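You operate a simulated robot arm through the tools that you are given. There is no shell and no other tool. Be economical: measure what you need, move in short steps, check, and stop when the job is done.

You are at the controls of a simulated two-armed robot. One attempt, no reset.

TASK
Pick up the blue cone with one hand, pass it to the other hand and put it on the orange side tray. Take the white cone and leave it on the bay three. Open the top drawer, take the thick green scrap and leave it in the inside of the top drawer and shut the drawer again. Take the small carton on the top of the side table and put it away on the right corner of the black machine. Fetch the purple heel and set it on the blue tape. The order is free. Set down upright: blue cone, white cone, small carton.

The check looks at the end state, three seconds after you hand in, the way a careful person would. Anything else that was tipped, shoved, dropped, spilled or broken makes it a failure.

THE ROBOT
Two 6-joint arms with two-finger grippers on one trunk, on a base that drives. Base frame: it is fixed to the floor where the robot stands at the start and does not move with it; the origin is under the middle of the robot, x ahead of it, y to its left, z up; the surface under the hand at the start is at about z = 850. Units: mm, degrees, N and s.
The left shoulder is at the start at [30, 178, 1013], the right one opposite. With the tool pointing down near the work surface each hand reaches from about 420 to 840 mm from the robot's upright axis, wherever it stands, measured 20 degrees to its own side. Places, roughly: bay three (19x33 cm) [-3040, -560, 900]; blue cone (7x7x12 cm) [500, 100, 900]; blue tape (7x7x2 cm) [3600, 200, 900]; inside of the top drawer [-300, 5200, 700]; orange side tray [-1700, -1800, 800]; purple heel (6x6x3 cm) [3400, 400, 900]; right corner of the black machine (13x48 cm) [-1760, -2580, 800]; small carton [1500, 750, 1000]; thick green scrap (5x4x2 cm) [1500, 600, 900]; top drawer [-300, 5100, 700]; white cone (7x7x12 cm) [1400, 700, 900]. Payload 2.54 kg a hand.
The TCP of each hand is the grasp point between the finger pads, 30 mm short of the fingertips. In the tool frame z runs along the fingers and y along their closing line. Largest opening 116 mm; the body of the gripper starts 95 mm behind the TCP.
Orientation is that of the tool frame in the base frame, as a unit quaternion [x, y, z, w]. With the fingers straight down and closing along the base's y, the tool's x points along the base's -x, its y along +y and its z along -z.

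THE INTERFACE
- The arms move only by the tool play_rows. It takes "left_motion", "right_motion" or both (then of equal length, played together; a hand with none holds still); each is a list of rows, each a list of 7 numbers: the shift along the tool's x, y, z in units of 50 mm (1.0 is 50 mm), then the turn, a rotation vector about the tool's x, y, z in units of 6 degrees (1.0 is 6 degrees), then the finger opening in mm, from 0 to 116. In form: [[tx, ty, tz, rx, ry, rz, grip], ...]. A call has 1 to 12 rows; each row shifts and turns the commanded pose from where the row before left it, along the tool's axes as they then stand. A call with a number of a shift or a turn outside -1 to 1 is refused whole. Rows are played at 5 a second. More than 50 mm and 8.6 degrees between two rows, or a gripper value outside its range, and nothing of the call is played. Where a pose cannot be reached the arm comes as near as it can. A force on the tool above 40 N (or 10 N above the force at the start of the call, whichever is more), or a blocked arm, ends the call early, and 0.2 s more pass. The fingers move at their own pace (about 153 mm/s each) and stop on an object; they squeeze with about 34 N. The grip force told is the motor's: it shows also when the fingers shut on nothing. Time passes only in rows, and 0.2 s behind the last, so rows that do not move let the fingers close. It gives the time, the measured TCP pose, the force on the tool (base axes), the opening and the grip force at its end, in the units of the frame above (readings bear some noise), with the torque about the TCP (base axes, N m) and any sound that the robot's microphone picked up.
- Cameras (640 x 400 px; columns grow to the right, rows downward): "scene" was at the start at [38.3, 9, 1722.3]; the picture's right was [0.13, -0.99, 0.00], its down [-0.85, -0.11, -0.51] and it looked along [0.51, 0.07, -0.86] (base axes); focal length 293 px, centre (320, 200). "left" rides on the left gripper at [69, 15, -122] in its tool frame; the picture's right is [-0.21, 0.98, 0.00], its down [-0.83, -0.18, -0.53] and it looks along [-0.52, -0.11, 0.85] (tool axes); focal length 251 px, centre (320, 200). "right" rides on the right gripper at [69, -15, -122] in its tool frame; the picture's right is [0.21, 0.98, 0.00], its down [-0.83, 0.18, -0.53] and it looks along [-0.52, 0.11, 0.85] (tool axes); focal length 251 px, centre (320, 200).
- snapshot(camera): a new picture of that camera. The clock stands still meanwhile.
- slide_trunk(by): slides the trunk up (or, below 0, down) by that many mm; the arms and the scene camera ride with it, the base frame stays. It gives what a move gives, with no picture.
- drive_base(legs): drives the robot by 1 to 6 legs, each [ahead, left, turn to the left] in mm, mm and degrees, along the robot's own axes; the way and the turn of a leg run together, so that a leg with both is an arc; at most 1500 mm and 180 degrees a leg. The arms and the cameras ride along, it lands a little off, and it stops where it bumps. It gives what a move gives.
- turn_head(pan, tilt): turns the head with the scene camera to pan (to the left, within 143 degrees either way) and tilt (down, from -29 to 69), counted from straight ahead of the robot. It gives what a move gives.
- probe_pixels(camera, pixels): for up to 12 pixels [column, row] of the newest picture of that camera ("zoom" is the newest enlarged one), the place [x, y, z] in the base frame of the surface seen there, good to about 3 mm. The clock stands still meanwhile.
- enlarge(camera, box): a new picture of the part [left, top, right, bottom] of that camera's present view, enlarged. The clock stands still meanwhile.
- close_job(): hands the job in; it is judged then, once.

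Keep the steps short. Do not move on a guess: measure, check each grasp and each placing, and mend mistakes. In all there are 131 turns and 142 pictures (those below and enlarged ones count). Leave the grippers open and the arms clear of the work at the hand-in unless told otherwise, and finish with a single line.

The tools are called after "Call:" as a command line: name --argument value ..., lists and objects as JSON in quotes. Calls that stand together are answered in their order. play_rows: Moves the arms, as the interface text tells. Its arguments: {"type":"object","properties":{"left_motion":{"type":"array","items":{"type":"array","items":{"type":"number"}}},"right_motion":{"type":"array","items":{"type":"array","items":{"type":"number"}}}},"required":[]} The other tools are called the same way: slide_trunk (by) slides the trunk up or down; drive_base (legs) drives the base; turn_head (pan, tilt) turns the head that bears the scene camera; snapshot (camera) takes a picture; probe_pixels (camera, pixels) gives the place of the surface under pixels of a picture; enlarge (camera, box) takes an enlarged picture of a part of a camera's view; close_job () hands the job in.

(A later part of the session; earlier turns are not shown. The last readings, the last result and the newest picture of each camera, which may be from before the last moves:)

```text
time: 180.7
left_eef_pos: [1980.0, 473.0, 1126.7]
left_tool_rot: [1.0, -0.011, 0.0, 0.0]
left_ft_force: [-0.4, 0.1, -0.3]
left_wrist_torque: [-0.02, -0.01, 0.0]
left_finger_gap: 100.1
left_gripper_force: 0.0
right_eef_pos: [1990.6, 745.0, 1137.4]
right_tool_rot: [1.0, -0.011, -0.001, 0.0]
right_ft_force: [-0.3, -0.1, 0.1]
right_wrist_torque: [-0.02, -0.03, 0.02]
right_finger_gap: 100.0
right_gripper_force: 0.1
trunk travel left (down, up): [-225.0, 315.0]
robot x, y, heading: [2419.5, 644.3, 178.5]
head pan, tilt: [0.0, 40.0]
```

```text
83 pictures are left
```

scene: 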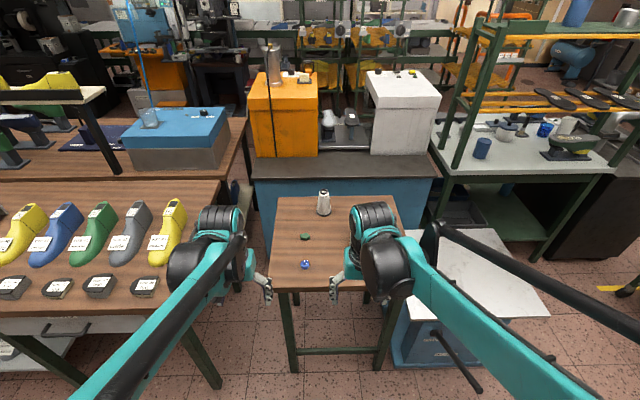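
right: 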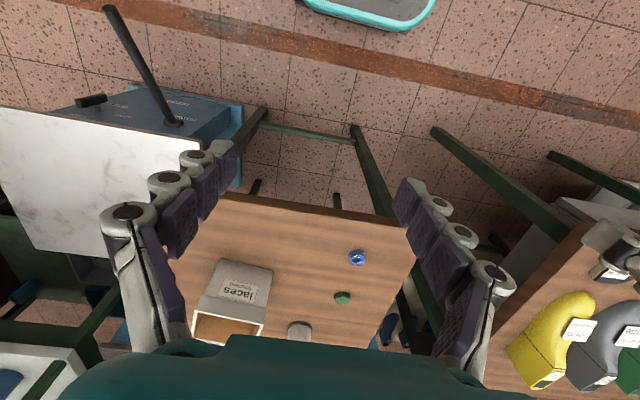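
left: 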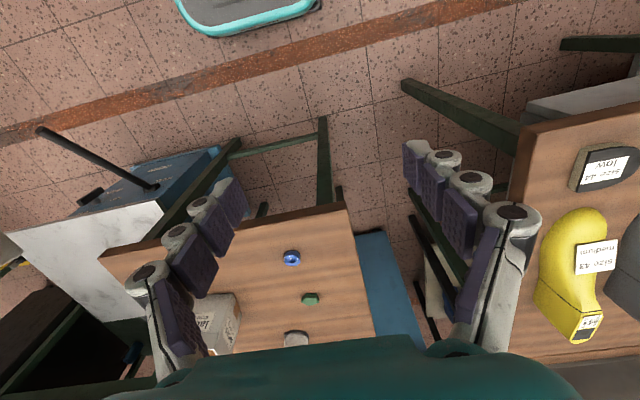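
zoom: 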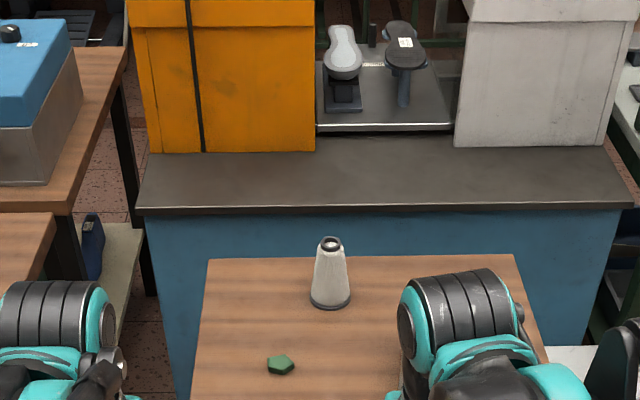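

Table top z≈859; scrap at [1561, 605], cone at [1405, 685], and the "laces" carton is beside them. I check the black lever on the floor unit at scene (455,360), then drive 250 mm forward.

Call:
probe_pixels --camera "scene" --pixels '[[435, 335], [475, 385], [395, 360], [545, 310], [425, 310]]'

Call:
drive_base --legs '[[250, 0, 1.5]]'

Call:
turn_head --pan 0 --tilt 52

Call:
snapshot --camera "scene"

Call:
snapshot --camera "left"

```text
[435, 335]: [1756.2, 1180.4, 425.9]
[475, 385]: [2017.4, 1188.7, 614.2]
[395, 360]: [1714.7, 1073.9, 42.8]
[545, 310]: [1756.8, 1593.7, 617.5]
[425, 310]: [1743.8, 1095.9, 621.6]
```

```text
time: 182.5
left_eef_pos: [1734.1, 466.6, 1126.0]
left_tool_rot: [1.0, 0.0, 0.0, 0.0]
left_ft_force: [-0.4, 1.5, -0.8]
left_wrist_torque: [0.0, -0.04, 0.02]
left_finger_gap: 100.0
left_gripper_force: 0.0
right_eef_pos: [1737.3, 738.9, 1137.2]
right_tool_rot: [1.0, 0.0, 0.0, 0.0]
right_ft_force: [-0.2, 0.8, -0.1]
right_wrist_torque: [-0.01, -0.03, 0.01]
right_finger_gap: 100.1
right_gripper_force: 0.1
trunk travel left (down, up): [-225.0, 315.0]
robot x, y, heading: [2169.6, 644.4, -179.9]
head pan, tilt: [0.0, 40.0]
```

```text
time: 183.2
left_eef_pos: [1735.4, 465.7, 1127.6]
left_tool_rot: [1.0, 0.0, 0.001, 0.0]
left_ft_force: [-1.0, -0.8, 0.1]
left_wrist_torque: [-0.01, 0.01, -0.01]
left_finger_gap: 100.1
left_gripper_force: 0.1
right_eef_pos: [1738.4, 738.5, 1136.9]
right_tool_rot: [1.0, -0.001, 0.0, 0.0]
right_ft_force: [-0.2, -0.6, 0.4]
right_wrist_torque: [0.01, 0.01, 0.01]
right_finger_gap: 99.8
right_gripper_force: 0.1
trunk travel left (down, up): [-225.0, 315.0]
robot x, y, heading: [2170.8, 644.9, -180.1]
head pan, tilt: [0.0, 52.0]
```

```text
82 pictures are left
```

scene: 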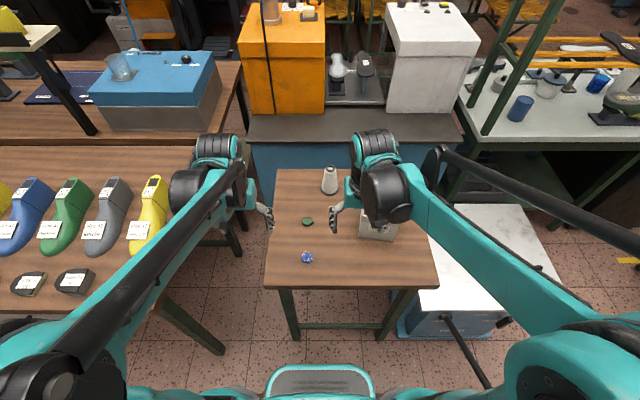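

```text
81 pictures are left
```

left: 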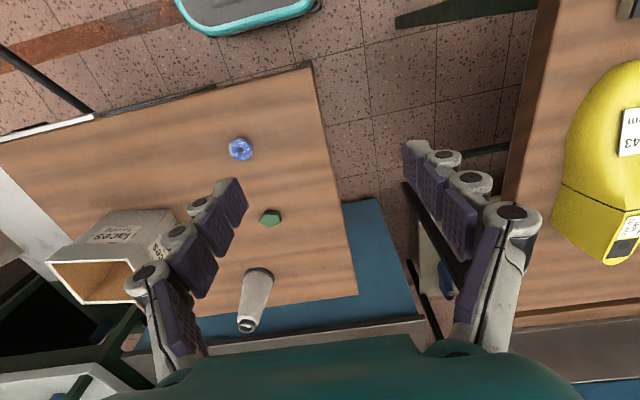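

I move the left hand above the scrap and look.

Call:
play_rows --left_motion '[[-0.58, -0.467, 0.49, 0, 0, 0, 90], [-0.58, -0.467, 0.49, 0, 0, 0, 80], [-0.58, -0.467, 0.49, 0, 0, 0, 80], [-0.58, -0.467, 0.49, 0, 0, 0, 80], [-0.58, -0.467, 0.49, 0, 0, 0, 80], [-0.58, -0.467, 0.49, 0, 0, 0, 80], [0, 0, 0, 0, 0, 0, 80]]'

Call:
enlarge --camera "left" --box '[220, 60, 420, 185]'

Call:
probe_pixels --camera "zoom" --pixels '[[320, 200], [280, 200], [360, 200], [320, 160], [320, 240], [260, 180], [380, 220], [300, 280], [340, 120], [200, 200]]'

```text
time: 184.8
left_eef_pos: [1561.6, 605.1, 980.2]
left_tool_rot: [1.0, 0.0, 0.0, 0.0]
left_ft_force: [0.6, 0.2, 0.7]
left_wrist_torque: [0.03, 0.07, 0.07]
left_finger_gap: 79.8
left_gripper_force: 0.0
right_eef_pos: [1739.8, 737.6, 1137.4]
right_tool_rot: [1.0, 0.0, 0.0, 0.0]
right_ft_force: [-0.3, -0.5, 0.2]
right_wrist_torque: [0.02, 0.05, 0.03]
right_finger_gap: 100.2
right_gripper_force: 0.1
trunk travel left (down, up): [-225.0, 315.0]
robot x, y, heading: [2170.7, 646.9, -180.0]
head pan, tilt: [0.0, 52.0]
```

```text
3.20 times, centred on (320, 122) of left
```

zoom: 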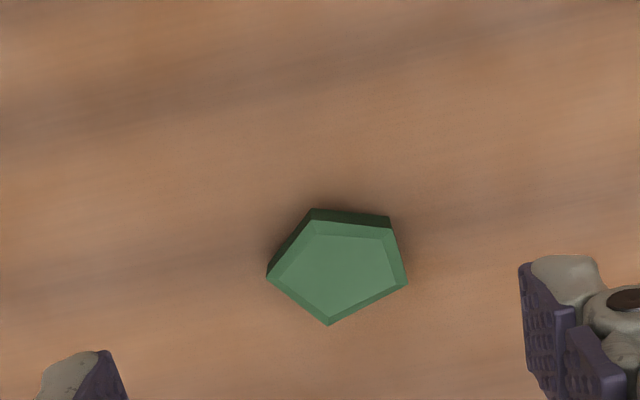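

```text
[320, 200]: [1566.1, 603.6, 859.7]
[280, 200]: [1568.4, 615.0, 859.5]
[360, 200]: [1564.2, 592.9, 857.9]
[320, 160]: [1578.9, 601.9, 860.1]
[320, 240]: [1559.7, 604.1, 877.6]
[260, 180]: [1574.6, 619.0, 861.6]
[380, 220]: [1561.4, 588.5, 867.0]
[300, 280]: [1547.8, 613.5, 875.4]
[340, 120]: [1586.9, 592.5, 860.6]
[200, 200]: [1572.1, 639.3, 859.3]
```

The scrap is a pentagon, centre about [1552, 602], top 877. Its right edge faces the finger pad squarely enough. I adjust 10 mm, descend and close.

Call:
play_rows --left_motion '[[-0.19, 0.06, 0.4, 0, 0, 0, 80], [0, 0, 0.7, 0, 0, 0, 80], [0, 0, 0.65, 0, 0, 0, 80], [0, 0, 0, 0, 0, 0, 80], [0, 0, 0, 0, 0, 0, 50], [0, 0, 0, 0, 0, 0, 20], [0, 0, 0, 0, 0, 0, 20], [0, 0, 0, 0, 0, 0, 20]]'

Call:
play_rows --left_motion '[[0, 0, -0.6, 0, 0, 0, 20], [0, 0, -0.8, 0, 0, 0, 20], [0, 0, -0.8, 0, 0, 0, 20], [0, 0, 0, 0, 0, 0, 20]]'

Call:
snapshot --camera "left"

```text
time: 186.6
left_eef_pos: [1551.1, 604.4, 894.7]
left_tool_rot: [1.0, -0.001, 0.0, 0.0]
left_ft_force: [-0.2, 0.5, -0.5]
left_wrist_torque: [-0.01, -0.01, 0.0]
left_finger_gap: 38.8
left_gripper_force: 34.3
right_eef_pos: [1738.6, 738.1, 1137.0]
right_tool_rot: [1.0, 0.001, 0.0, 0.0]
right_ft_force: [-0.1, 0.7, -0.9]
right_wrist_torque: [-0.02, 0.0, -0.02]
right_finger_gap: 100.0
right_gripper_force: 0.1
trunk travel left (down, up): [-225.0, 315.0]
robot x, y, heading: [2172.0, 648.7, -180.0]
head pan, tilt: [0.0, 52.0]
```

```text
time: 187.6
left_eef_pos: [1551.6, 604.6, 1004.5]
left_tool_rot: [1.0, -0.001, 0.001, 0.001]
left_ft_force: [0.5, -0.3, -0.2]
left_wrist_torque: [0.02, 0.02, 0.0]
left_finger_gap: 38.6
left_gripper_force: 34.1
right_eef_pos: [1738.4, 737.4, 1136.4]
right_tool_rot: [1.0, 0.0, -0.001, 0.0]
right_ft_force: [-1.6, -1.1, 0.2]
right_wrist_torque: [0.0, 0.0, -0.04]
right_finger_gap: 100.0
right_gripper_force: 0.1
trunk travel left (down, up): [-225.0, 315.0]
robot x, y, heading: [2172.1, 647.6, -180.2]
head pan, tilt: [0.0, 52.0]
```

```text
79 pictures are left
```

left: 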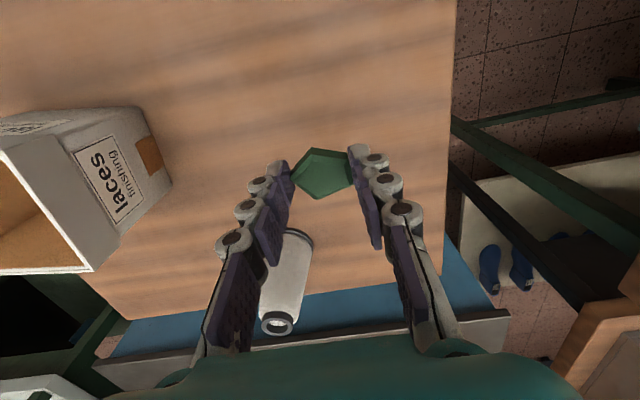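

The scrap is held (gap 38.7). I retract it and drive back around the north end toward the drawer desk.

Call:
play_rows --left_motion '[[0.3, 0, -0.8, 0, 0, 0, 20], [0.676, 0.55, -0.33, 0, 0, 0, 20], [0.676, 0.55, -0.33, 0, 0, 0, 20], [0.676, 0.55, -0.33, 0, 0, 0, 20], [0.676, 0.55, -0.33, 0, 0, 0, 20], [0.676, 0.55, -0.33, 0, 0, 0, 20]]'

Call:
drive_base --legs '[[-310, 0, 0], [0, 0, -90], [1500, 0, 0], [1500, 0, 0], [0, 0, 90], [1500, 0, 0]]'

Call:
turn_head --pan -55 --tilt 25

Call:
snapshot --camera "scene"

```text
time: 189.0
left_eef_pos: [1737.3, 464.8, 1125.7]
left_tool_rot: [1.0, 0.0, -0.001, 0.001]
left_ft_force: [0.1, 0.2, -0.1]
left_wrist_torque: [-0.01, 0.02, 0.02]
left_finger_gap: 38.3
left_gripper_force: 34.7
right_eef_pos: [1740.4, 737.5, 1137.8]
right_tool_rot: [1.0, 0.0, -0.002, -0.001]
right_ft_force: [0.6, -0.8, 0.6]
right_wrist_torque: [0.03, 0.04, 0.01]
right_finger_gap: 100.0
right_gripper_force: 0.1
trunk travel left (down, up): [-225.0, 315.0]
robot x, y, heading: [2171.8, 648.2, -179.9]
head pan, tilt: [0.0, 52.0]
```

```text
time: 219.9
left_eef_pos: [515.8, 3417.5, 1126.6]
left_tool_rot: [1.0, -0.002, 0.0, 0.0]
left_ft_force: [-0.3, -0.4, -0.9]
left_wrist_torque: [0.0, 0.01, 0.03]
left_finger_gap: 37.6
left_gripper_force: 33.9
right_eef_pos: [521.2, 3691.7, 1136.6]
right_tool_rot: [1.0, -0.001, 0.001, -0.001]
right_ft_force: [0.4, -0.2, -0.1]
right_wrist_torque: [-0.03, -0.03, 0.02]
right_finger_gap: 100.1
right_gripper_force: 0.1
trunk travel left (down, up): [-225.0, 315.0]
robot x, y, heading: [952.1, 3597.7, 179.7]
head pan, tilt: [0.0, 52.0]
```

```text
time: 221.1
left_eef_pos: [512.9, 3418.0, 1125.2]
left_tool_rot: [1.0, -0.001, 0.0, -0.001]
left_ft_force: [0.1, -0.2, 0.2]
left_wrist_torque: [0.01, -0.01, 0.0]
left_finger_gap: 37.5
left_gripper_force: 34.4
right_eef_pos: [521.0, 3689.7, 1137.6]
right_tool_rot: [1.0, -0.002, 0.0, 0.0]
right_ft_force: [-0.1, 0.4, -0.1]
right_wrist_torque: [0.0, -0.01, -0.01]
right_finger_gap: 100.2
right_gripper_force: 0.1
trunk travel left (down, up): [-225.0, 315.0]
robot x, y, heading: [955.6, 3595.7, 180.0]
head pan, tilt: [-55.0, 25.0]
```

```text
78 pictures are left
```

scene: 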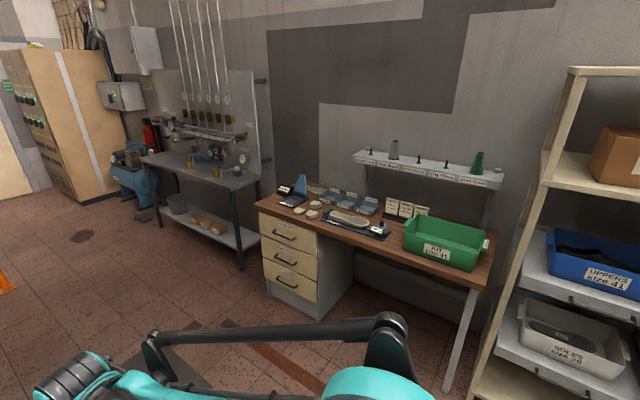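

Call:
enlarge --camera "scene" --box '[230, 180, 390, 280]'

Call:
probe_pixels --camera "zoom" --pixels '[[135, 178], [345, 240], [240, 215], [240, 235], [195, 232], [275, 240], [140, 245], [340, 320], [120, 120], [330, 180], [270, 100], [350, 205]]'

```text
4.00 times, centred on (310, 230) of scene
```

zoom: 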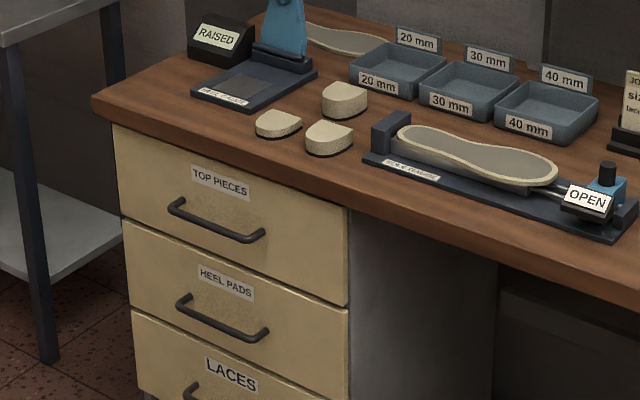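

```text
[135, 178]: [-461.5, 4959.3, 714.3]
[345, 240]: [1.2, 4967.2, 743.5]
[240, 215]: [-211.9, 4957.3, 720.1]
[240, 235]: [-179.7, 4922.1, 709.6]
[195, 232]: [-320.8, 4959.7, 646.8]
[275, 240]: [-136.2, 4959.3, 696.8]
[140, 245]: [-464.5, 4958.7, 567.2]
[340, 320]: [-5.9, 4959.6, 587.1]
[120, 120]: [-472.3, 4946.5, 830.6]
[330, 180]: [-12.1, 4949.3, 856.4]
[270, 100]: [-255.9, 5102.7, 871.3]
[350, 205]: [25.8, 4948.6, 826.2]
```

The top drawer "TOP PIECES" has its face at y≈4958, and the handle bar at y≈4921, z≈707, centred x≈-243. I drive to about [-390, 4040] facing it, lower the trunk 200 mm, and look.

Call:
drive_base --legs '[[1345, 0, 0], [0, 0, -90], [440, 0, 0]]'

Call:
slide_trunk --by -200

Call:
turn_head --pan -10 --tilt 45

Call:
snapshot --camera "scene"

Call:
snapshot --camera "right"

```text
time: 234.0
left_eef_pos: [-615.8, 4474.6, 1126.0]
left_tool_rot: [0.716, -0.698, 0.0, 0.0]
left_ft_force: [-0.4, -0.1, -0.7]
left_wrist_torque: [-0.04, 0.01, 0.0]
left_finger_gap: 37.7
left_gripper_force: 33.8
right_eef_pos: [-342.8, 4476.3, 1136.8]
right_tool_rot: [0.716, -0.698, 0.0, 0.0]
right_ft_force: [0.1, -0.1, 0.4]
right_wrist_torque: [-0.02, -0.02, 0.01]
right_finger_gap: 100.1
right_gripper_force: 0.1
trunk travel left (down, up): [-225.0, 315.0]
robot x, y, heading: [-422.4, 4040.2, 91.5]
head pan, tilt: [-55.0, 25.0]
```

```text
time: 236.2
left_eef_pos: [-616.4, 4474.1, 927.0]
left_tool_rot: [0.716, -0.698, 0.0, 0.001]
left_ft_force: [-0.5, -1.2, -0.6]
left_wrist_torque: [-0.01, 0.0, 0.02]
left_finger_gap: 37.4
left_gripper_force: 34.3
right_eef_pos: [-342.9, 4477.0, 937.9]
right_tool_rot: [0.716, -0.698, 0.0, 0.0]
right_ft_force: [-0.5, -0.5, 0.2]
right_wrist_torque: [0.03, 0.0, -0.01]
right_finger_gap: 99.8
right_gripper_force: 0.1
trunk travel left (down, up): [-25.0, 515.0]
robot x, y, heading: [-425.1, 4040.4, 91.6]
head pan, tilt: [-55.0, 25.0]
```

```text
time: 237.3
left_eef_pos: [-615.0, 4474.9, 925.3]
left_tool_rot: [0.716, -0.698, 0.0, 0.0]
left_ft_force: [-0.4, -0.4, -1.1]
left_wrist_torque: [0.01, -0.01, 0.02]
left_finger_gap: 37.6
left_gripper_force: 34.3
right_eef_pos: [-342.8, 4477.2, 937.8]
right_tool_rot: [0.716, -0.698, 0.001, 0.0]
right_ft_force: [0.7, 0.3, -0.4]
right_wrist_torque: [0.02, 0.01, -0.01]
right_finger_gap: 100.0
right_gripper_force: 0.1
trunk travel left (down, up): [-25.0, 515.0]
robot x, y, heading: [-423.2, 4047.5, 91.5]
head pan, tilt: [-10.0, 45.0]
```

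```text
76 pictures are left
```

scene: 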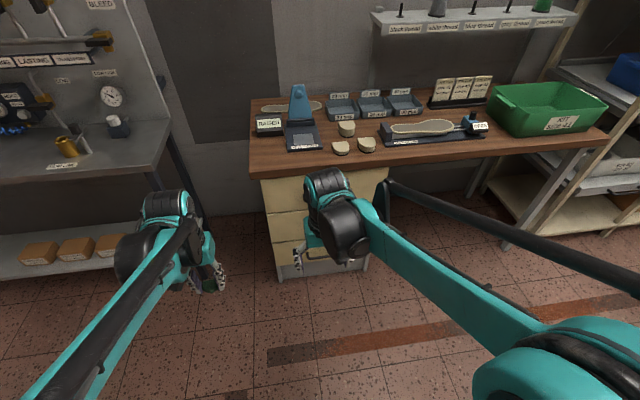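

```text
75 pictures are left
```

right: 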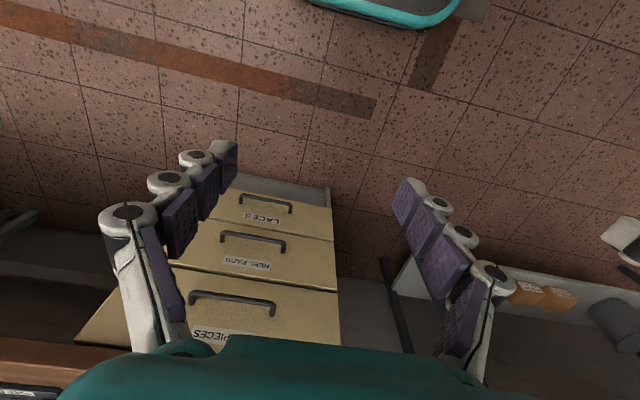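

I measure the top drawer's handle at right camera (190–272, 293–312) and rotate the right hand: yaw 90°, then pitch up to horizontal, fingers closing vertically.

Call:
probe_pixels --camera "right" --pixels '[[232, 299], [210, 295], [255, 303], [190, 306], [272, 312], [232, 286], [330, 300], [175, 268], [336, 290]]'

Call:
play_rows --right_motion '[[0, 0, 0, 0, 0, -1, 60], [0, 0, 0, 0, 0, -1, 60], [0, 0, 0, 0, 0, -1, 60], [0, 0, 0, 0, 0, -1, 60], [0, 0, 0, 0, 0, -1, 60], [0, 0, 0, 0, 0, -1, 60], [0, 0, 0, 0, 0, -1, 60], [0, 0, 0, 0, 0, -1, 60]]'

Call:
play_rows --right_motion '[[0, 0, 0, 0, 0, -1, 60], [0, 0, 0, 0, 0, -1, 60], [0, 0, 0, 0, 0, -1, 60], [0, 0, 0, 0, 0, -1, 60], [0, 0, 0, 0, 0, -1, 60], [0, 0, 0, 0, 0, -1, 60], [0, 0, 0, 0, 0, -1, 60]]'

Call:
play_rows --right_motion '[[0, 0, 0, 1, 0, 0, 60], [0, 0, 0, 1, 0, 0, 60], [0, 0, 0, 1, 0, 0, 60], [0, 0, 0, 1, 0, 0, 60], [0, 0, 0, 1, 0, 0, 60], [0, 0, 0, 1, 0, 0, 60], [0, 0, 0, 1, 0, 0, 60]]'

Call:
play_rows --right_motion '[[0, 0, 0, 1, 0, 0, 60], [0, 0, 0, 1, 0, 0, 60], [0, 0, 0, 1, 0, 0, 60], [0, 0, 0, 1, 0, 0, 60], [0, 0, 0, 1, 0, 0, 60], [0, 0, 0, 1, 0, 0, 60], [0, 0, 0, 1, 0, 0, 60]]'

Call:
snapshot --camera "right"

Call:
snapshot --camera "scene"

```text
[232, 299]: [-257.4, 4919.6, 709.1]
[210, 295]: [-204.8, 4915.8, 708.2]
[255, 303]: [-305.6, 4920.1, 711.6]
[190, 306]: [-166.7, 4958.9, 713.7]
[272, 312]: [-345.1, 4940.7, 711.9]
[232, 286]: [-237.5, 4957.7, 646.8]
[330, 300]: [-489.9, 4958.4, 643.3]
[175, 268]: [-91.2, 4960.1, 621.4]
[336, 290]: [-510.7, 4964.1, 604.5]
```

```text
time: 239.1
left_eef_pos: [-617.7, 4475.2, 925.7]
left_tool_rot: [0.717, -0.697, 0.0, 0.0]
left_ft_force: [-0.5, -0.5, -0.6]
left_wrist_torque: [-0.03, 0.01, 0.0]
left_finger_gap: 37.5
left_gripper_force: 33.8
right_eef_pos: [-342.6, 4477.1, 937.5]
right_tool_rot: [0.939, -0.345, 0.0, 0.0]
right_ft_force: [-0.7, -0.4, 0.4]
right_wrist_torque: [0.0, 0.01, 0.0]
right_finger_gap: 59.9
right_gripper_force: 0.0
trunk travel left (down, up): [-25.0, 515.0]
robot x, y, heading: [-422.5, 4045.4, 91.5]
head pan, tilt: [-10.0, 45.0]
```

```text
time: 240.7
left_eef_pos: [-616.2, 4473.9, 925.7]
left_tool_rot: [0.717, -0.697, 0.0, -0.001]
left_ft_force: [1.2, 0.0, -0.4]
left_wrist_torque: [0.0, 0.03, 0.02]
left_finger_gap: 37.6
left_gripper_force: 33.7
right_eef_pos: [-342.1, 4476.8, 936.5]
right_tool_rot: [1.0, 0.014, 0.0, 0.0]
right_ft_force: [0.6, 0.8, 0.0]
right_wrist_torque: [0.01, 0.0, 0.03]
right_finger_gap: 59.8
right_gripper_force: 0.1
trunk travel left (down, up): [-25.0, 515.0]
robot x, y, heading: [-421.8, 4043.3, 91.4]
head pan, tilt: [-10.0, 45.0]
```

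```text
time: 242.3
left_eef_pos: [-616.4, 4476.0, 926.9]
left_tool_rot: [0.716, -0.698, 0.0, 0.001]
left_ft_force: [-0.2, 0.0, 0.6]
left_wrist_torque: [0.02, 0.03, 0.02]
left_finger_gap: 37.5
left_gripper_force: 33.6
right_eef_pos: [-342.4, 4476.9, 936.9]
right_tool_rot: [0.933, 0.013, -0.005, -0.359]
right_ft_force: [-0.6, -0.4, 0.0]
right_wrist_torque: [0.0, -0.02, 0.01]
right_finger_gap: 60.2
right_gripper_force: 0.1
trunk travel left (down, up): [-25.0, 515.0]
robot x, y, heading: [-422.2, 4042.6, 91.5]
head pan, tilt: [-10.0, 45.0]
```

```text
time: 243.9
left_eef_pos: [-616.7, 4475.0, 926.9]
left_tool_rot: [0.716, -0.698, 0.0, 0.0]
left_ft_force: [0.4, 0.3, -0.1]
left_wrist_torque: [0.02, -0.03, 0.02]
left_finger_gap: 37.5
left_gripper_force: 34.0
right_eef_pos: [-349.1, 4488.1, 988.2]
right_tool_rot: [0.743, 0.009, -0.009, -0.669]
right_ft_force: [-0.3, -0.5, 0.3]
right_wrist_torque: [-0.03, 0.01, 0.01]
right_finger_gap: 60.0
right_gripper_force: 0.1
right hand out of reach, approached as far as the arm can: row 6, 7
trunk travel left (down, up): [-25.0, 515.0]
robot x, y, heading: [-423.3, 4043.9, 91.3]
head pan, tilt: [-10.0, 45.0]
```

```text
74 pictures are left
```

right: 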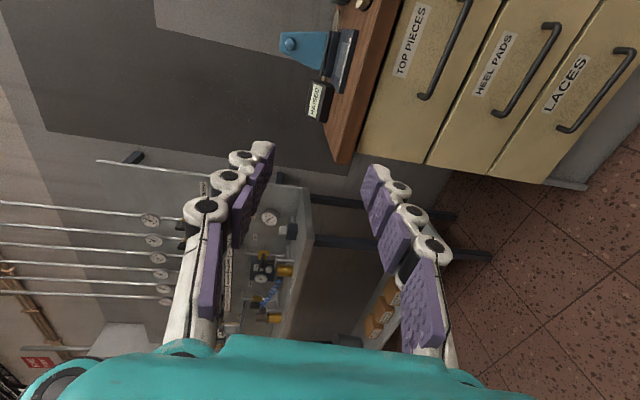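

```text
73 pictures are left
```

scene: 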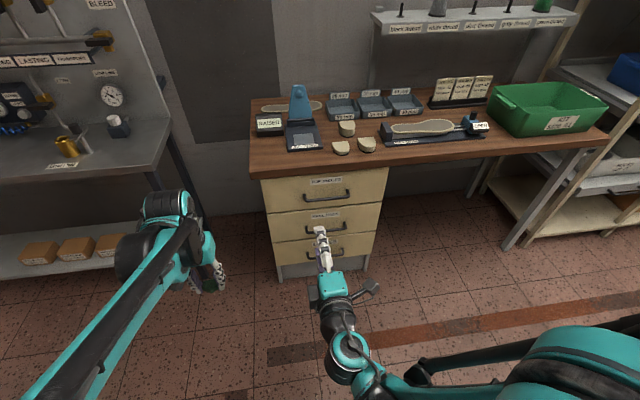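

The handle bar's centre is [-255, 4919, 710]. The hand is horizontal (6° down). I move to 100 mm in front of the bar.

Call:
play_rows --right_motion '[[0.204, 0.484, 0.71, 0, 0, 0, 60], [0.204, 0.484, 0.71, 0, 0, 0, 60], [0.204, 0.484, 0.71, 0, 0, 0, 60], [0.204, 0.484, 0.71, 0, 0, 0, 60], [0.204, 0.484, 0.71, 0, 0, 0, 60], [0.204, 0.484, 0.71, 0, 0, 0, 60], [0.204, 0.484, 0.71, 0, 0, 0, 60], [0.204, 0.484, 0.71, 0, 0, 0, 60], [0.204, 0.484, 0.71, 0, 0, 0, 60], [0.204, 0.484, 0.71, 0, 0, 0, 60], [0, 0, 0, 0, 0, 0, 60]]'

Call:
snapshot --camera "right"

```text
time: 246.3
left_eef_pos: [-615.8, 4474.0, 925.7]
left_tool_rot: [0.717, -0.698, 0.0, 0.0]
left_ft_force: [-0.7, 0.1, 0.2]
left_wrist_torque: [0.02, 0.02, -0.01]
left_finger_gap: 37.5
left_gripper_force: 34.3
right_eef_pos: [-254.4, 4838.5, 807.3]
right_tool_rot: [0.743, 0.009, -0.009, -0.669]
right_ft_force: [-0.1, -0.4, -0.1]
right_wrist_torque: [0.04, -0.02, -0.01]
right_finger_gap: 60.0
right_gripper_force: 0.1
right hand out of reach, approached as far as the arm can: row 1, 2, 3, 4, 5, 6
trunk travel left (down, up): [-25.0, 515.0]
robot x, y, heading: [-421.9, 4041.0, 91.5]
head pan, tilt: [-10.0, 45.0]
```

```text
72 pictures are left
```

right: 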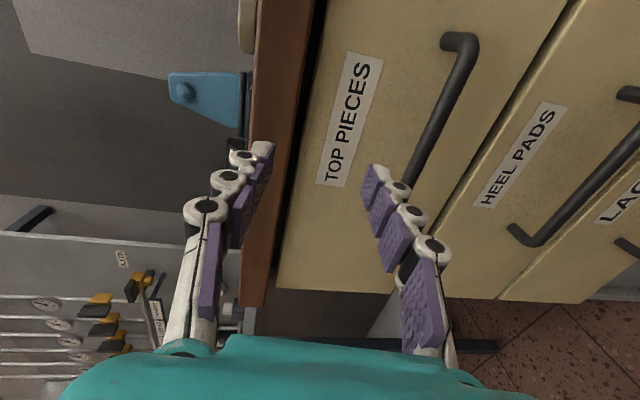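

Call:
play_rows --right_motion '[[0, 0.653, -0.033, 0, 0, 0, 60], [0, 0.653, -0.033, 0, 0, 0, 60], [0, 0.653, -0.033, 0, 0, 0, 60], [0, 0, 0, 0, 0, 0, 60]]'

Call:
snapshot --camera "right"

Call:
snapshot --camera "scene"

```text
time: 247.3
left_eef_pos: [-615.1, 4474.5, 926.3]
left_tool_rot: [0.717, -0.697, 0.0, 0.0]
left_ft_force: [-0.3, 0.3, -0.3]
left_wrist_torque: [0.02, 0.0, 0.0]
left_finger_gap: 37.6
left_gripper_force: 33.8
right_eef_pos: [-254.0, 4839.3, 715.0]
right_tool_rot: [0.743, 0.01, -0.009, -0.669]
right_ft_force: [-0.6, -0.1, 0.8]
right_wrist_torque: [0.01, -0.01, 0.01]
right_finger_gap: 59.9
right_gripper_force: 0.1
right hand out of reach, approached as far as the arm can: row 2, 3
trunk travel left (down, up): [-25.0, 515.0]
robot x, y, heading: [-423.6, 4040.6, 91.3]
head pan, tilt: [-10.0, 45.0]
```

```text
71 pictures are left
```

right: 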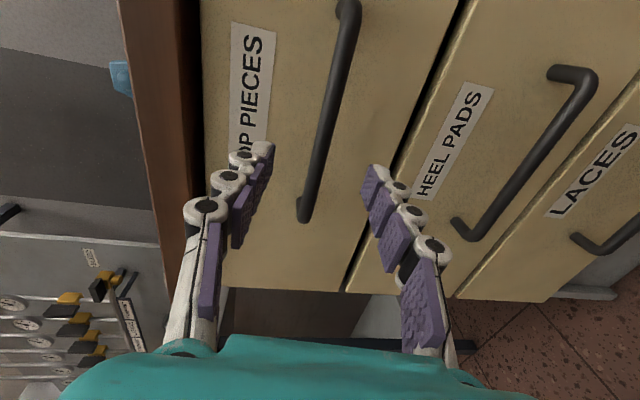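

```text
70 pictures are left
```

scene: 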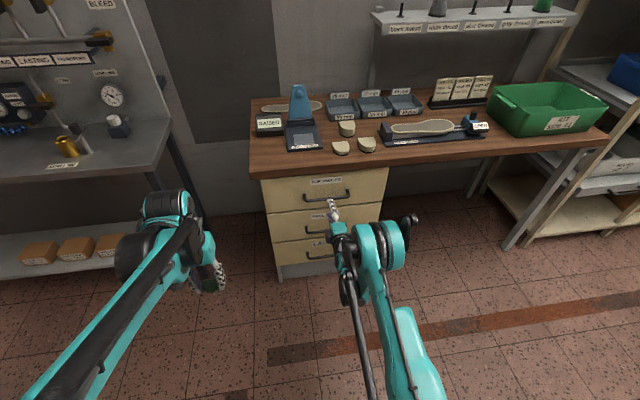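

The bar is between the fingers in line. I advance in small rows toward it and check before closing.

Call:
play_rows --right_motion '[[0, -0.02, 0.5, 0, 0, 0, 60], [0, -0.02, 0.5, 0, 0, 0, 60], [0, -0.02, 0.45, 0, 0, 0, 60], [0, 0, 0, 0, 0, 0, 60]]'

Call:
snapshot --camera "right"

```text
time: 248.3
left_eef_pos: [-615.4, 4475.3, 925.8]
left_tool_rot: [0.716, -0.698, 0.001, -0.001]
left_ft_force: [0.8, -0.8, -0.1]
left_wrist_torque: [-0.01, 0.0, 0.0]
left_finger_gap: 37.8
left_gripper_force: 33.9
right_eef_pos: [-257.7, 4912.2, 710.1]
right_tool_rot: [0.743, 0.01, -0.009, -0.669]
right_ft_force: [0.1, -0.5, 0.6]
right_wrist_torque: [0.0, -0.02, 0.02]
right_finger_gap: 60.1
right_gripper_force: 0.0
trunk travel left (down, up): [-25.0, 515.0]
robot x, y, heading: [-425.8, 4046.1, 91.4]
head pan, tilt: [-10.0, 45.0]
```

```text
69 pictures are left
```

right: 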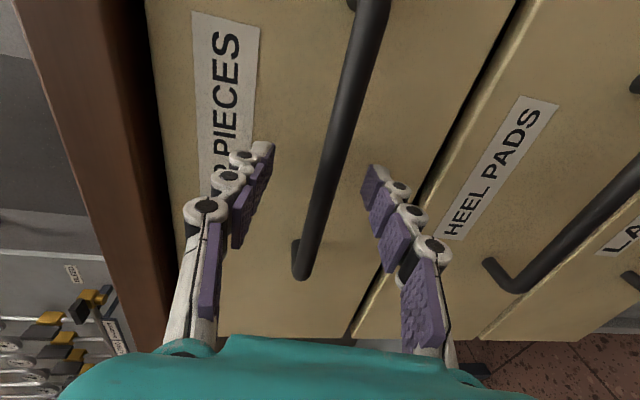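

The bar lies between the pads at [.., 4919, 710]. I advance 6 mm, close, and verify the grip.

Call:
play_rows --right_motion '[[0, 0, 0.12, 0, 0, 0, 60], [0, 0, 0, 0, 0, 0, 30], [0, 0, 0, 0, 0, 0, 5], [0, 0, 0, 0, 0, 0, 5], [0, 0, 0, 0, 0, 0, 5]]'

Call:
drive_base --legs '[[-60, 0, 0]]'

Call:
snapshot --camera "scene"

Call:
snapshot --camera "right"

```text
time: 249.5
left_eef_pos: [-616.6, 4475.2, 924.2]
left_tool_rot: [0.717, -0.697, 0.0, 0.001]
left_ft_force: [0.4, 0.0, -0.7]
left_wrist_torque: [-0.02, 0.03, -0.02]
left_finger_gap: 37.4
left_gripper_force: 33.9
right_eef_pos: [-257.5, 4919.1, 707.5]
right_tool_rot: [0.744, 0.01, -0.009, -0.668]
right_ft_force: [0.4, -3.6, -17.4]
right_wrist_torque: [-0.1, -0.07, 0.05]
right_finger_gap: 16.1
right_gripper_force: 8.9
trunk travel left (down, up): [-25.0, 515.0]
robot x, y, heading: [-422.6, 4042.9, 91.5]
head pan, tilt: [-10.0, 45.0]
```

```text
time: 250.7
left_eef_pos: [-615.2, 4412.9, 927.0]
left_tool_rot: [0.716, -0.698, -0.001, 0.0]
left_ft_force: [-1.1, -0.8, 0.2]
left_wrist_torque: [0.04, 0.0, -0.01]
left_finger_gap: 37.9
left_gripper_force: 33.9
right_eef_pos: [-256.9, 4855.4, 705.7]
right_tool_rot: [0.746, 0.011, -0.009, -0.665]
right_ft_force: [0.8, 0.6, -4.6]
right_wrist_torque: [0.02, 0.13, 0.04]
right_finger_gap: 12.2
right_gripper_force: 38.5
trunk travel left (down, up): [-25.0, 515.0]
robot x, y, heading: [-423.7, 3981.9, 91.5]
head pan, tilt: [-10.0, 45.0]
stopped in leg 1: the force on the tool passed its limit at 40 N (the readings are from after the stop); the commanded pose is now the measured one
```

```text
68 pictures are left
```

scene: 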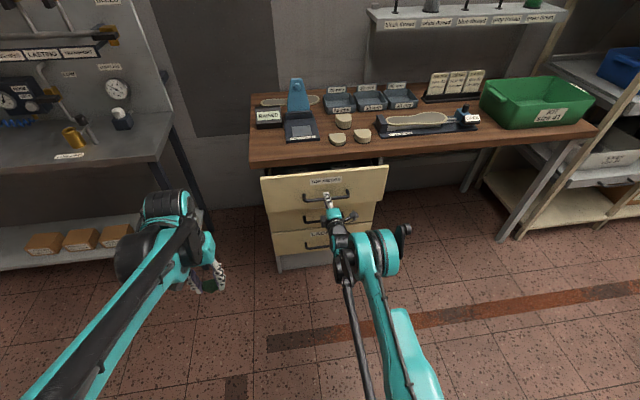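

```text
67 pictures are left
```

right: 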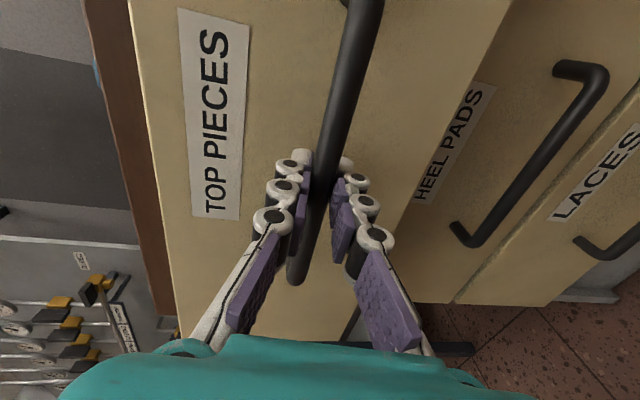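

The drawer is opening: the handle came 63 mm. I keep pulling by driving back.

Call:
drive_base --legs '[[-90, 0, 0]]'

Call:
drive_base --legs '[[-90, 0, 0]]'

Call:
snapshot --camera "scene"

```text
time: 251.8
left_eef_pos: [-612.8, 4323.5, 925.9]
left_tool_rot: [0.716, -0.698, 0.0, 0.0]
left_ft_force: [-0.4, -0.6, -0.1]
left_wrist_torque: [0.03, 0.0, -0.01]
left_finger_gap: 37.3
left_gripper_force: 34.0
right_eef_pos: [-257.4, 4764.2, 706.0]
right_tool_rot: [0.746, 0.012, -0.01, -0.665]
right_ft_force: [-9.6, -1.1, -6.9]
right_wrist_torque: [-0.05, 0.18, 0.37]
right_finger_gap: 12.4
right_gripper_force: 39.2
trunk travel left (down, up): [-25.0, 515.0]
robot x, y, heading: [-420.0, 3885.2, 91.5]
head pan, tilt: [-10.0, 45.0]
```

```text
time: 252.9
left_eef_pos: [-610.3, 4233.2, 926.0]
left_tool_rot: [0.716, -0.698, 0.001, 0.0]
left_ft_force: [-0.3, -0.5, -0.5]
left_wrist_torque: [0.02, 0.02, -0.04]
left_finger_gap: 37.4
left_gripper_force: 33.6
right_eef_pos: [-256.0, 4675.0, 704.6]
right_tool_rot: [0.746, 0.014, -0.01, -0.665]
right_ft_force: [-19.8, -1.8, -6.2]
right_wrist_torque: [-0.1, 0.24, 0.51]
right_finger_gap: 12.2
right_gripper_force: 39.3
trunk travel left (down, up): [-25.0, 515.0]
robot x, y, heading: [-413.9, 3801.5, 91.6]
head pan, tilt: [-10.0, 45.0]
```

```text
66 pictures are left
```

scene: 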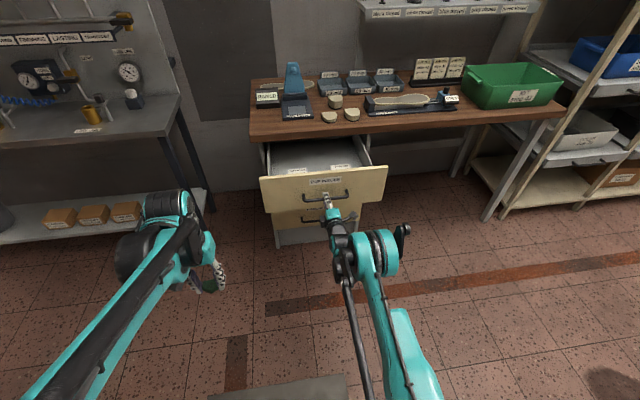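

The drawer is open 244 mm. I probe its interior, then release the handle and back off 150 mm.

Call:
probe_pixels --camera "scene" --pixels '[[290, 155], [320, 155], [340, 155], [300, 172], [335, 168], [262, 180], [387, 170], [325, 176], [275, 150], [372, 150], [320, 145], [300, 162]]'

Call:
play_rows --right_motion '[[0, 0, 0, 0, 0, 0, 30], [0, 0, 0, 0, 0, 0, 60], [0, 0, 0, 0, 0, 0, 60]]'

Call:
drive_base --legs '[[-150, 0, 0]]'

Call:
enlarge --camera "scene" --box '[220, 90, 420, 215]'

```text
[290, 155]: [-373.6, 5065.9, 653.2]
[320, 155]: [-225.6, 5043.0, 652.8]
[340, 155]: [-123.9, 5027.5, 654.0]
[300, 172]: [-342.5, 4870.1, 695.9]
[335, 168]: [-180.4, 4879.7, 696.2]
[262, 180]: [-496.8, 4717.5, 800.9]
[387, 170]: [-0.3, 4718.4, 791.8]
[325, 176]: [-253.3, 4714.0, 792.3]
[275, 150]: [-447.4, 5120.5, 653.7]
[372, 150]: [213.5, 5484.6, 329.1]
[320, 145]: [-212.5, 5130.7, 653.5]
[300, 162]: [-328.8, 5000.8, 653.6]
```

```text
time: 253.7
left_eef_pos: [-611.4, 4232.6, 927.1]
left_tool_rot: [0.716, -0.698, 0.0, 0.001]
left_ft_force: [-0.3, 0.6, -0.5]
left_wrist_torque: [-0.01, 0.0, 0.01]
left_finger_gap: 37.6
left_gripper_force: 33.9
right_eef_pos: [-256.3, 4675.8, 705.1]
right_tool_rot: [0.745, 0.012, -0.011, -0.666]
right_ft_force: [0.6, -1.1, 0.8]
right_wrist_torque: [-0.01, -0.01, 0.0]
right_finger_gap: 59.9
right_gripper_force: 0.0
trunk travel left (down, up): [-25.0, 515.0]
robot x, y, heading: [-417.2, 3800.2, 91.6]
head pan, tilt: [-10.0, 45.0]
```

```text
time: 255.0
left_eef_pos: [-606.4, 4084.3, 926.4]
left_tool_rot: [0.716, -0.699, -0.001, -0.001]
left_ft_force: [0.1, 0.5, -0.5]
left_wrist_torque: [0.08, 0.0, 0.03]
left_finger_gap: 37.5
left_gripper_force: 34.0
right_eef_pos: [-251.2, 4526.2, 706.7]
right_tool_rot: [0.745, 0.011, -0.01, -0.667]
right_ft_force: [-0.1, -1.0, 0.3]
right_wrist_torque: [0.01, 0.01, 0.02]
right_finger_gap: 59.9
right_gripper_force: 0.0
trunk travel left (down, up): [-25.0, 515.0]
robot x, y, heading: [-411.6, 3652.8, 91.6]
head pan, tilt: [-10.0, 45.0]
```

```text
3.20 times, centred on (320, 152) of scene
```

zoom: 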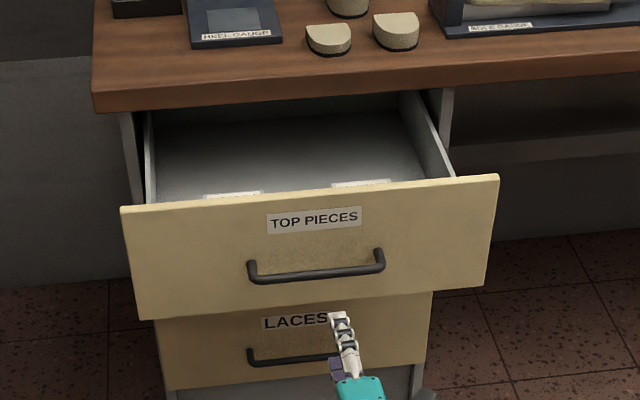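

Drawer floor z≈653, front top edge z≈800. There are labelled dividers around y≈4870. I tuck the right hand up and back, then drive forward so the left hand can look inside.

Call:
play_rows --right_motion '[[0.183, -0.488, -0.72, 0, 0, 0, 60], [0.183, -0.488, -0.72, 0, 0, 0, 60], [0.183, -0.488, -0.72, 0, 0, 0, 60], [0.183, -0.488, -0.72, 0, 0, 0, 60], [0.183, -0.488, -0.72, 0, 0, 0, 60], [0.183, -0.488, -0.72, 0, 0, 0, 60], [0.183, -0.488, -0.72, 0, 0, 0, 60], [0.183, -0.488, -0.72, 0, 0, 0, 60], [0.183, -0.488, -0.72, 0, 0, 0, 60]]'

Call:
drive_base --legs '[[400, 0, 0]]'

Call:
snapshot --camera "left"

Call:
snapshot --camera "scene"

```text
time: 257.0
left_eef_pos: [-606.2, 4083.5, 926.1]
left_tool_rot: [0.716, -0.698, 0.0, -0.001]
left_ft_force: [0.3, -0.1, -0.6]
left_wrist_torque: [0.0, 0.01, 0.02]
left_finger_gap: 37.4
left_gripper_force: 34.3
right_eef_pos: [-161.0, 4244.7, 973.5]
right_tool_rot: [0.746, 0.013, -0.01, -0.666]
right_ft_force: [0.2, -0.6, 0.4]
right_wrist_torque: [-0.02, -0.02, -0.01]
right_finger_gap: 59.9
right_gripper_force: 0.1
right hand out of reach, approached as far as the arm can: row 4, 5, 6
trunk travel left (down, up): [-25.0, 515.0]
robot x, y, heading: [-409.6, 3653.7, 91.6]
head pan, tilt: [-10.0, 45.0]
```

```text
time: 259.5
left_eef_pos: [-615.9, 4481.7, 926.3]
left_tool_rot: [0.717, -0.697, 0.0, 0.0]
left_ft_force: [1.0, 1.2, -0.3]
left_wrist_torque: [-0.01, 0.01, 0.02]
left_finger_gap: 37.4
left_gripper_force: 33.7
right_eef_pos: [-171.7, 4646.7, 972.2]
right_tool_rot: [0.746, 0.012, -0.01, -0.666]
right_ft_force: [0.0, -0.2, -0.2]
right_wrist_torque: [0.03, -0.01, 0.0]
right_finger_gap: 60.0
right_gripper_force: 0.2
trunk travel left (down, up): [-25.0, 515.0]
robot x, y, heading: [-425.0, 4049.1, 91.6]
head pan, tilt: [-10.0, 45.0]
```

```text
64 pictures are left
```

left: 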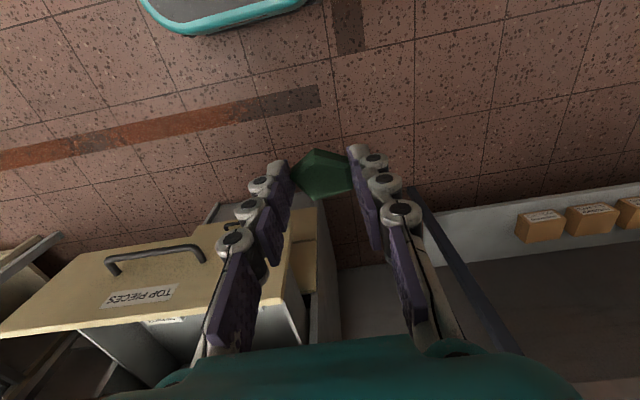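

```text
63 pictures are left
```

scene: 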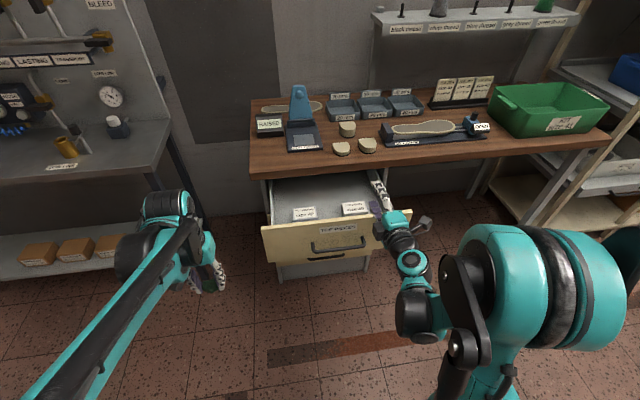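

Call:
enlarge --camera "scene" --box '[250, 160, 410, 260]'

Call:
probe_pixels --camera "zoom" --pixels '[[220, 210], [320, 150], [320, 230], [200, 235], [420, 195], [140, 180], [290, 210], [120, 230], [300, 240], [250, 120]]'

```text
4.00 times, centred on (330, 210) of scene
```

zoom: 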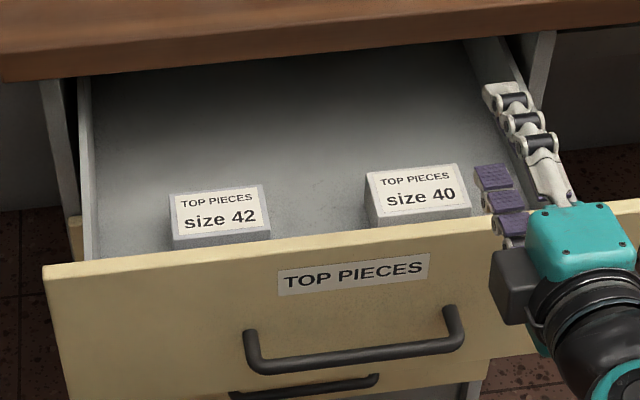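

```text
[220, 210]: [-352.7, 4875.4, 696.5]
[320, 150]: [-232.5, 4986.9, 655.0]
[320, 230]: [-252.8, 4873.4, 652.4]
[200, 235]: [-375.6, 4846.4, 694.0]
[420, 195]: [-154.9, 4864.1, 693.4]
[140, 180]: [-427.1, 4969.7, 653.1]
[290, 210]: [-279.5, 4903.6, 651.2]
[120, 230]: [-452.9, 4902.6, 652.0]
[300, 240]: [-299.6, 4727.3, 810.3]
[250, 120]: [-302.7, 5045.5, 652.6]
```

Two small boxes lie in the drawer, with a free floor gap at x≈-255, y≈4840. I shift the right hand aside and bring the left hand over the gap at the same height.

Call:
play_rows --left_motion '[[-0.633, -0.675, 0, 0, 0, 0, 20], [-0.633, -0.675, 0, 0, 0, 0, 20], [-0.633, -0.675, 0, 0, 0, 0, 20], [-0.633, -0.675, 0, 0, 0, 0, 20], [-0.633, -0.675, 0, 0, 0, 0, 20], [-0.633, -0.675, 0, 0, 0, 0, 20], [-0.633, -0.675, 0, 0, 0, 0, 20], [-0.633, -0.675, 0, 0, 0, 0, 20], [-0.633, -0.675, 0, 0, 0, 0, 20], [-0.633, -0.675, 0, 0, 0, 0, 20], [-0.633, -0.675, 0, 0, 0, 0, 20]]' --right_motion '[[0.3, 0, -0.2, 0, 0, 0, 60], [0.3, 0, -0.2, 0, 0, 0, 60], [0.3, 0, -0.2, 0, 0, 0, 60], [0.3, 0, 0, 0, 0, 0, 60], [0.3, 0, 0, 0, 0, 0, 60], [0.3, 0, 0, 0, 0, 0, 60], [0, 0, 0, 0, 0, 0, 60], [0, 0, 0, 0, 0, 0, 60], [0, 0, 0, 0, 0, 0, 60], [0, 0, 0, 0, 0, 0, 60], [0, 0, 0, 0, 0, 0, 60]]'

Call:
snapshot --camera "left"

Call:
snapshot --camera "scene"

```text
time: 261.9
left_eef_pos: [-301.1, 4767.4, 913.7]
left_tool_rot: [0.717, -0.697, 0.0, 0.0]
left_ft_force: [0.1, -0.5, 0.3]
left_wrist_torque: [-0.01, 0.05, -0.03]
left_finger_gap: 37.5
left_gripper_force: 33.9
left hand out of reach, approached as far as the arm can: row 10, 11
right_eef_pos: [-82.2, 4618.1, 975.8]
right_tool_rot: [0.745, 0.011, -0.01, -0.666]
right_ft_force: [0.0, -0.1, -1.0]
right_wrist_torque: [0.04, -0.05, 0.0]
right_finger_gap: 60.1
right_gripper_force: 0.0
trunk travel left (down, up): [-25.0, 515.0]
robot x, y, heading: [-423.9, 4047.8, 91.3]
head pan, tilt: [-10.0, 45.0]
```

```text
61 pictures are left
```

left: 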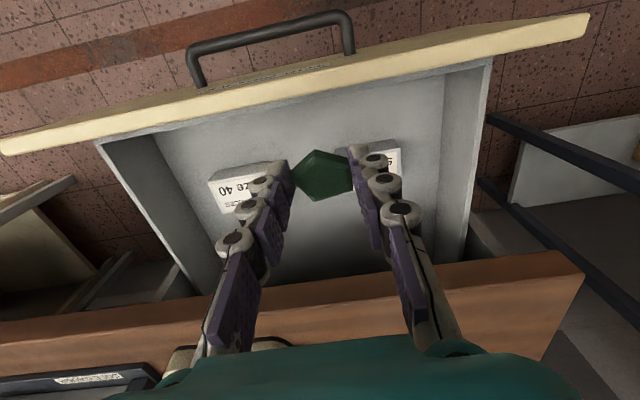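

```text
60 pictures are left
```

scene: 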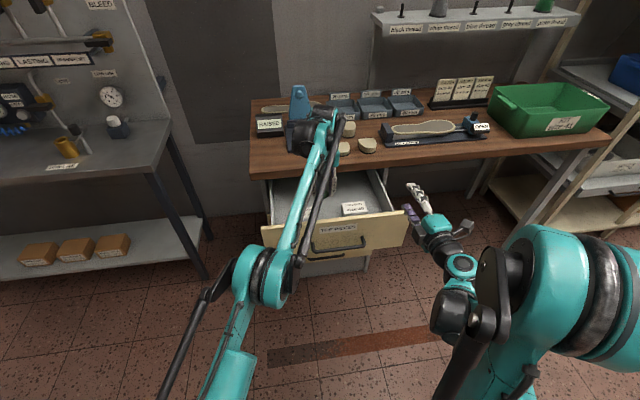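

The left arm ran out of reach at height. I drive 100 mm forward and re-read.

Call:
drive_base --legs '[[90, 0, 0]]'

Call:
play_rows --left_motion '[[0, 0, 0, 0, 0, 0, 20]]'

```text
time: 263.0
left_eef_pos: [-303.2, 4857.9, 913.0]
left_tool_rot: [0.716, -0.698, 0.0, 0.001]
left_ft_force: [-0.5, 0.5, -0.2]
left_wrist_torque: [-0.06, -0.01, 0.04]
left_finger_gap: 37.8
left_gripper_force: 33.5
right_eef_pos: [-84.4, 4707.4, 975.5]
right_tool_rot: [0.747, 0.013, -0.011, -0.665]
right_ft_force: [0.2, 0.7, 0.7]
right_wrist_torque: [0.06, 0.03, 0.01]
right_finger_gap: 59.9
right_gripper_force: 0.1
trunk travel left (down, up): [-25.0, 515.0]
robot x, y, heading: [-423.3, 4134.7, 91.7]
head pan, tilt: [-10.0, 45.0]
```

```text
time: 263.4
left_eef_pos: [-303.6, 4857.3, 914.6]
left_tool_rot: [0.717, -0.697, 0.0, 0.0]
left_ft_force: [-0.4, 0.0, -0.3]
left_wrist_torque: [-0.03, -0.02, 0.0]
left_finger_gap: 37.9
left_gripper_force: 34.1
right_eef_pos: [-84.5, 4707.1, 976.2]
right_tool_rot: [0.746, 0.012, -0.011, -0.665]
right_ft_force: [-0.1, -0.1, -0.1]
right_wrist_torque: [0.02, -0.01, 0.01]
right_finger_gap: 60.0
right_gripper_force: 0.0
trunk travel left (down, up): [-25.0, 515.0]
robot x, y, heading: [-428.6, 4138.9, 91.5]
head pan, tilt: [-10.0, 45.0]
```

Call:
play_rows --left_motion '[[0.23, -0.48, 0, 0, 0, 0, 20], [0.23, -0.48, 0, 0, 0, 0, 20], [0, 0, 0.3, 0, 0, 0, 20], [0, 0, 0, 0, 0, 0, 20]]'

Call:
snapshot --camera "left"

```text
time: 264.4
left_eef_pos: [-254.7, 4836.3, 898.6]
left_tool_rot: [0.716, -0.698, 0.0, 0.0]
left_ft_force: [-0.3, -0.4, 0.5]
left_wrist_torque: [-0.02, 0.0, 0.02]
left_finger_gap: 37.5
left_gripper_force: 34.0
right_eef_pos: [-84.5, 4705.3, 976.9]
right_tool_rot: [0.747, 0.013, -0.012, -0.665]
right_ft_force: [0.5, -0.5, 0.9]
right_wrist_torque: [-0.02, 0.04, 0.0]
right_finger_gap: 60.0
right_gripper_force: 0.1
trunk travel left (down, up): [-25.0, 515.0]
robot x, y, heading: [-425.7, 4141.2, 91.6]
head pan, tilt: [-10.0, 45.0]
```

```text
59 pictures are left
```

left: 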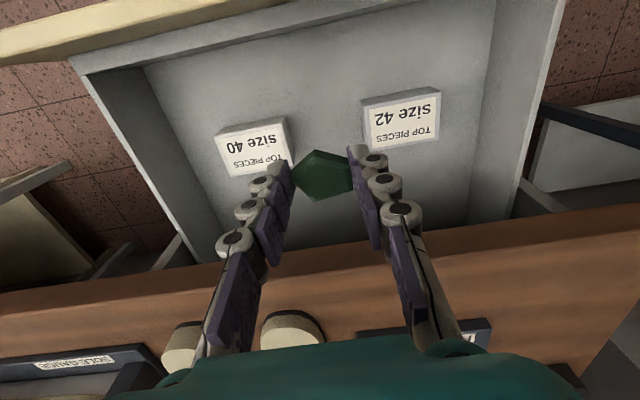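

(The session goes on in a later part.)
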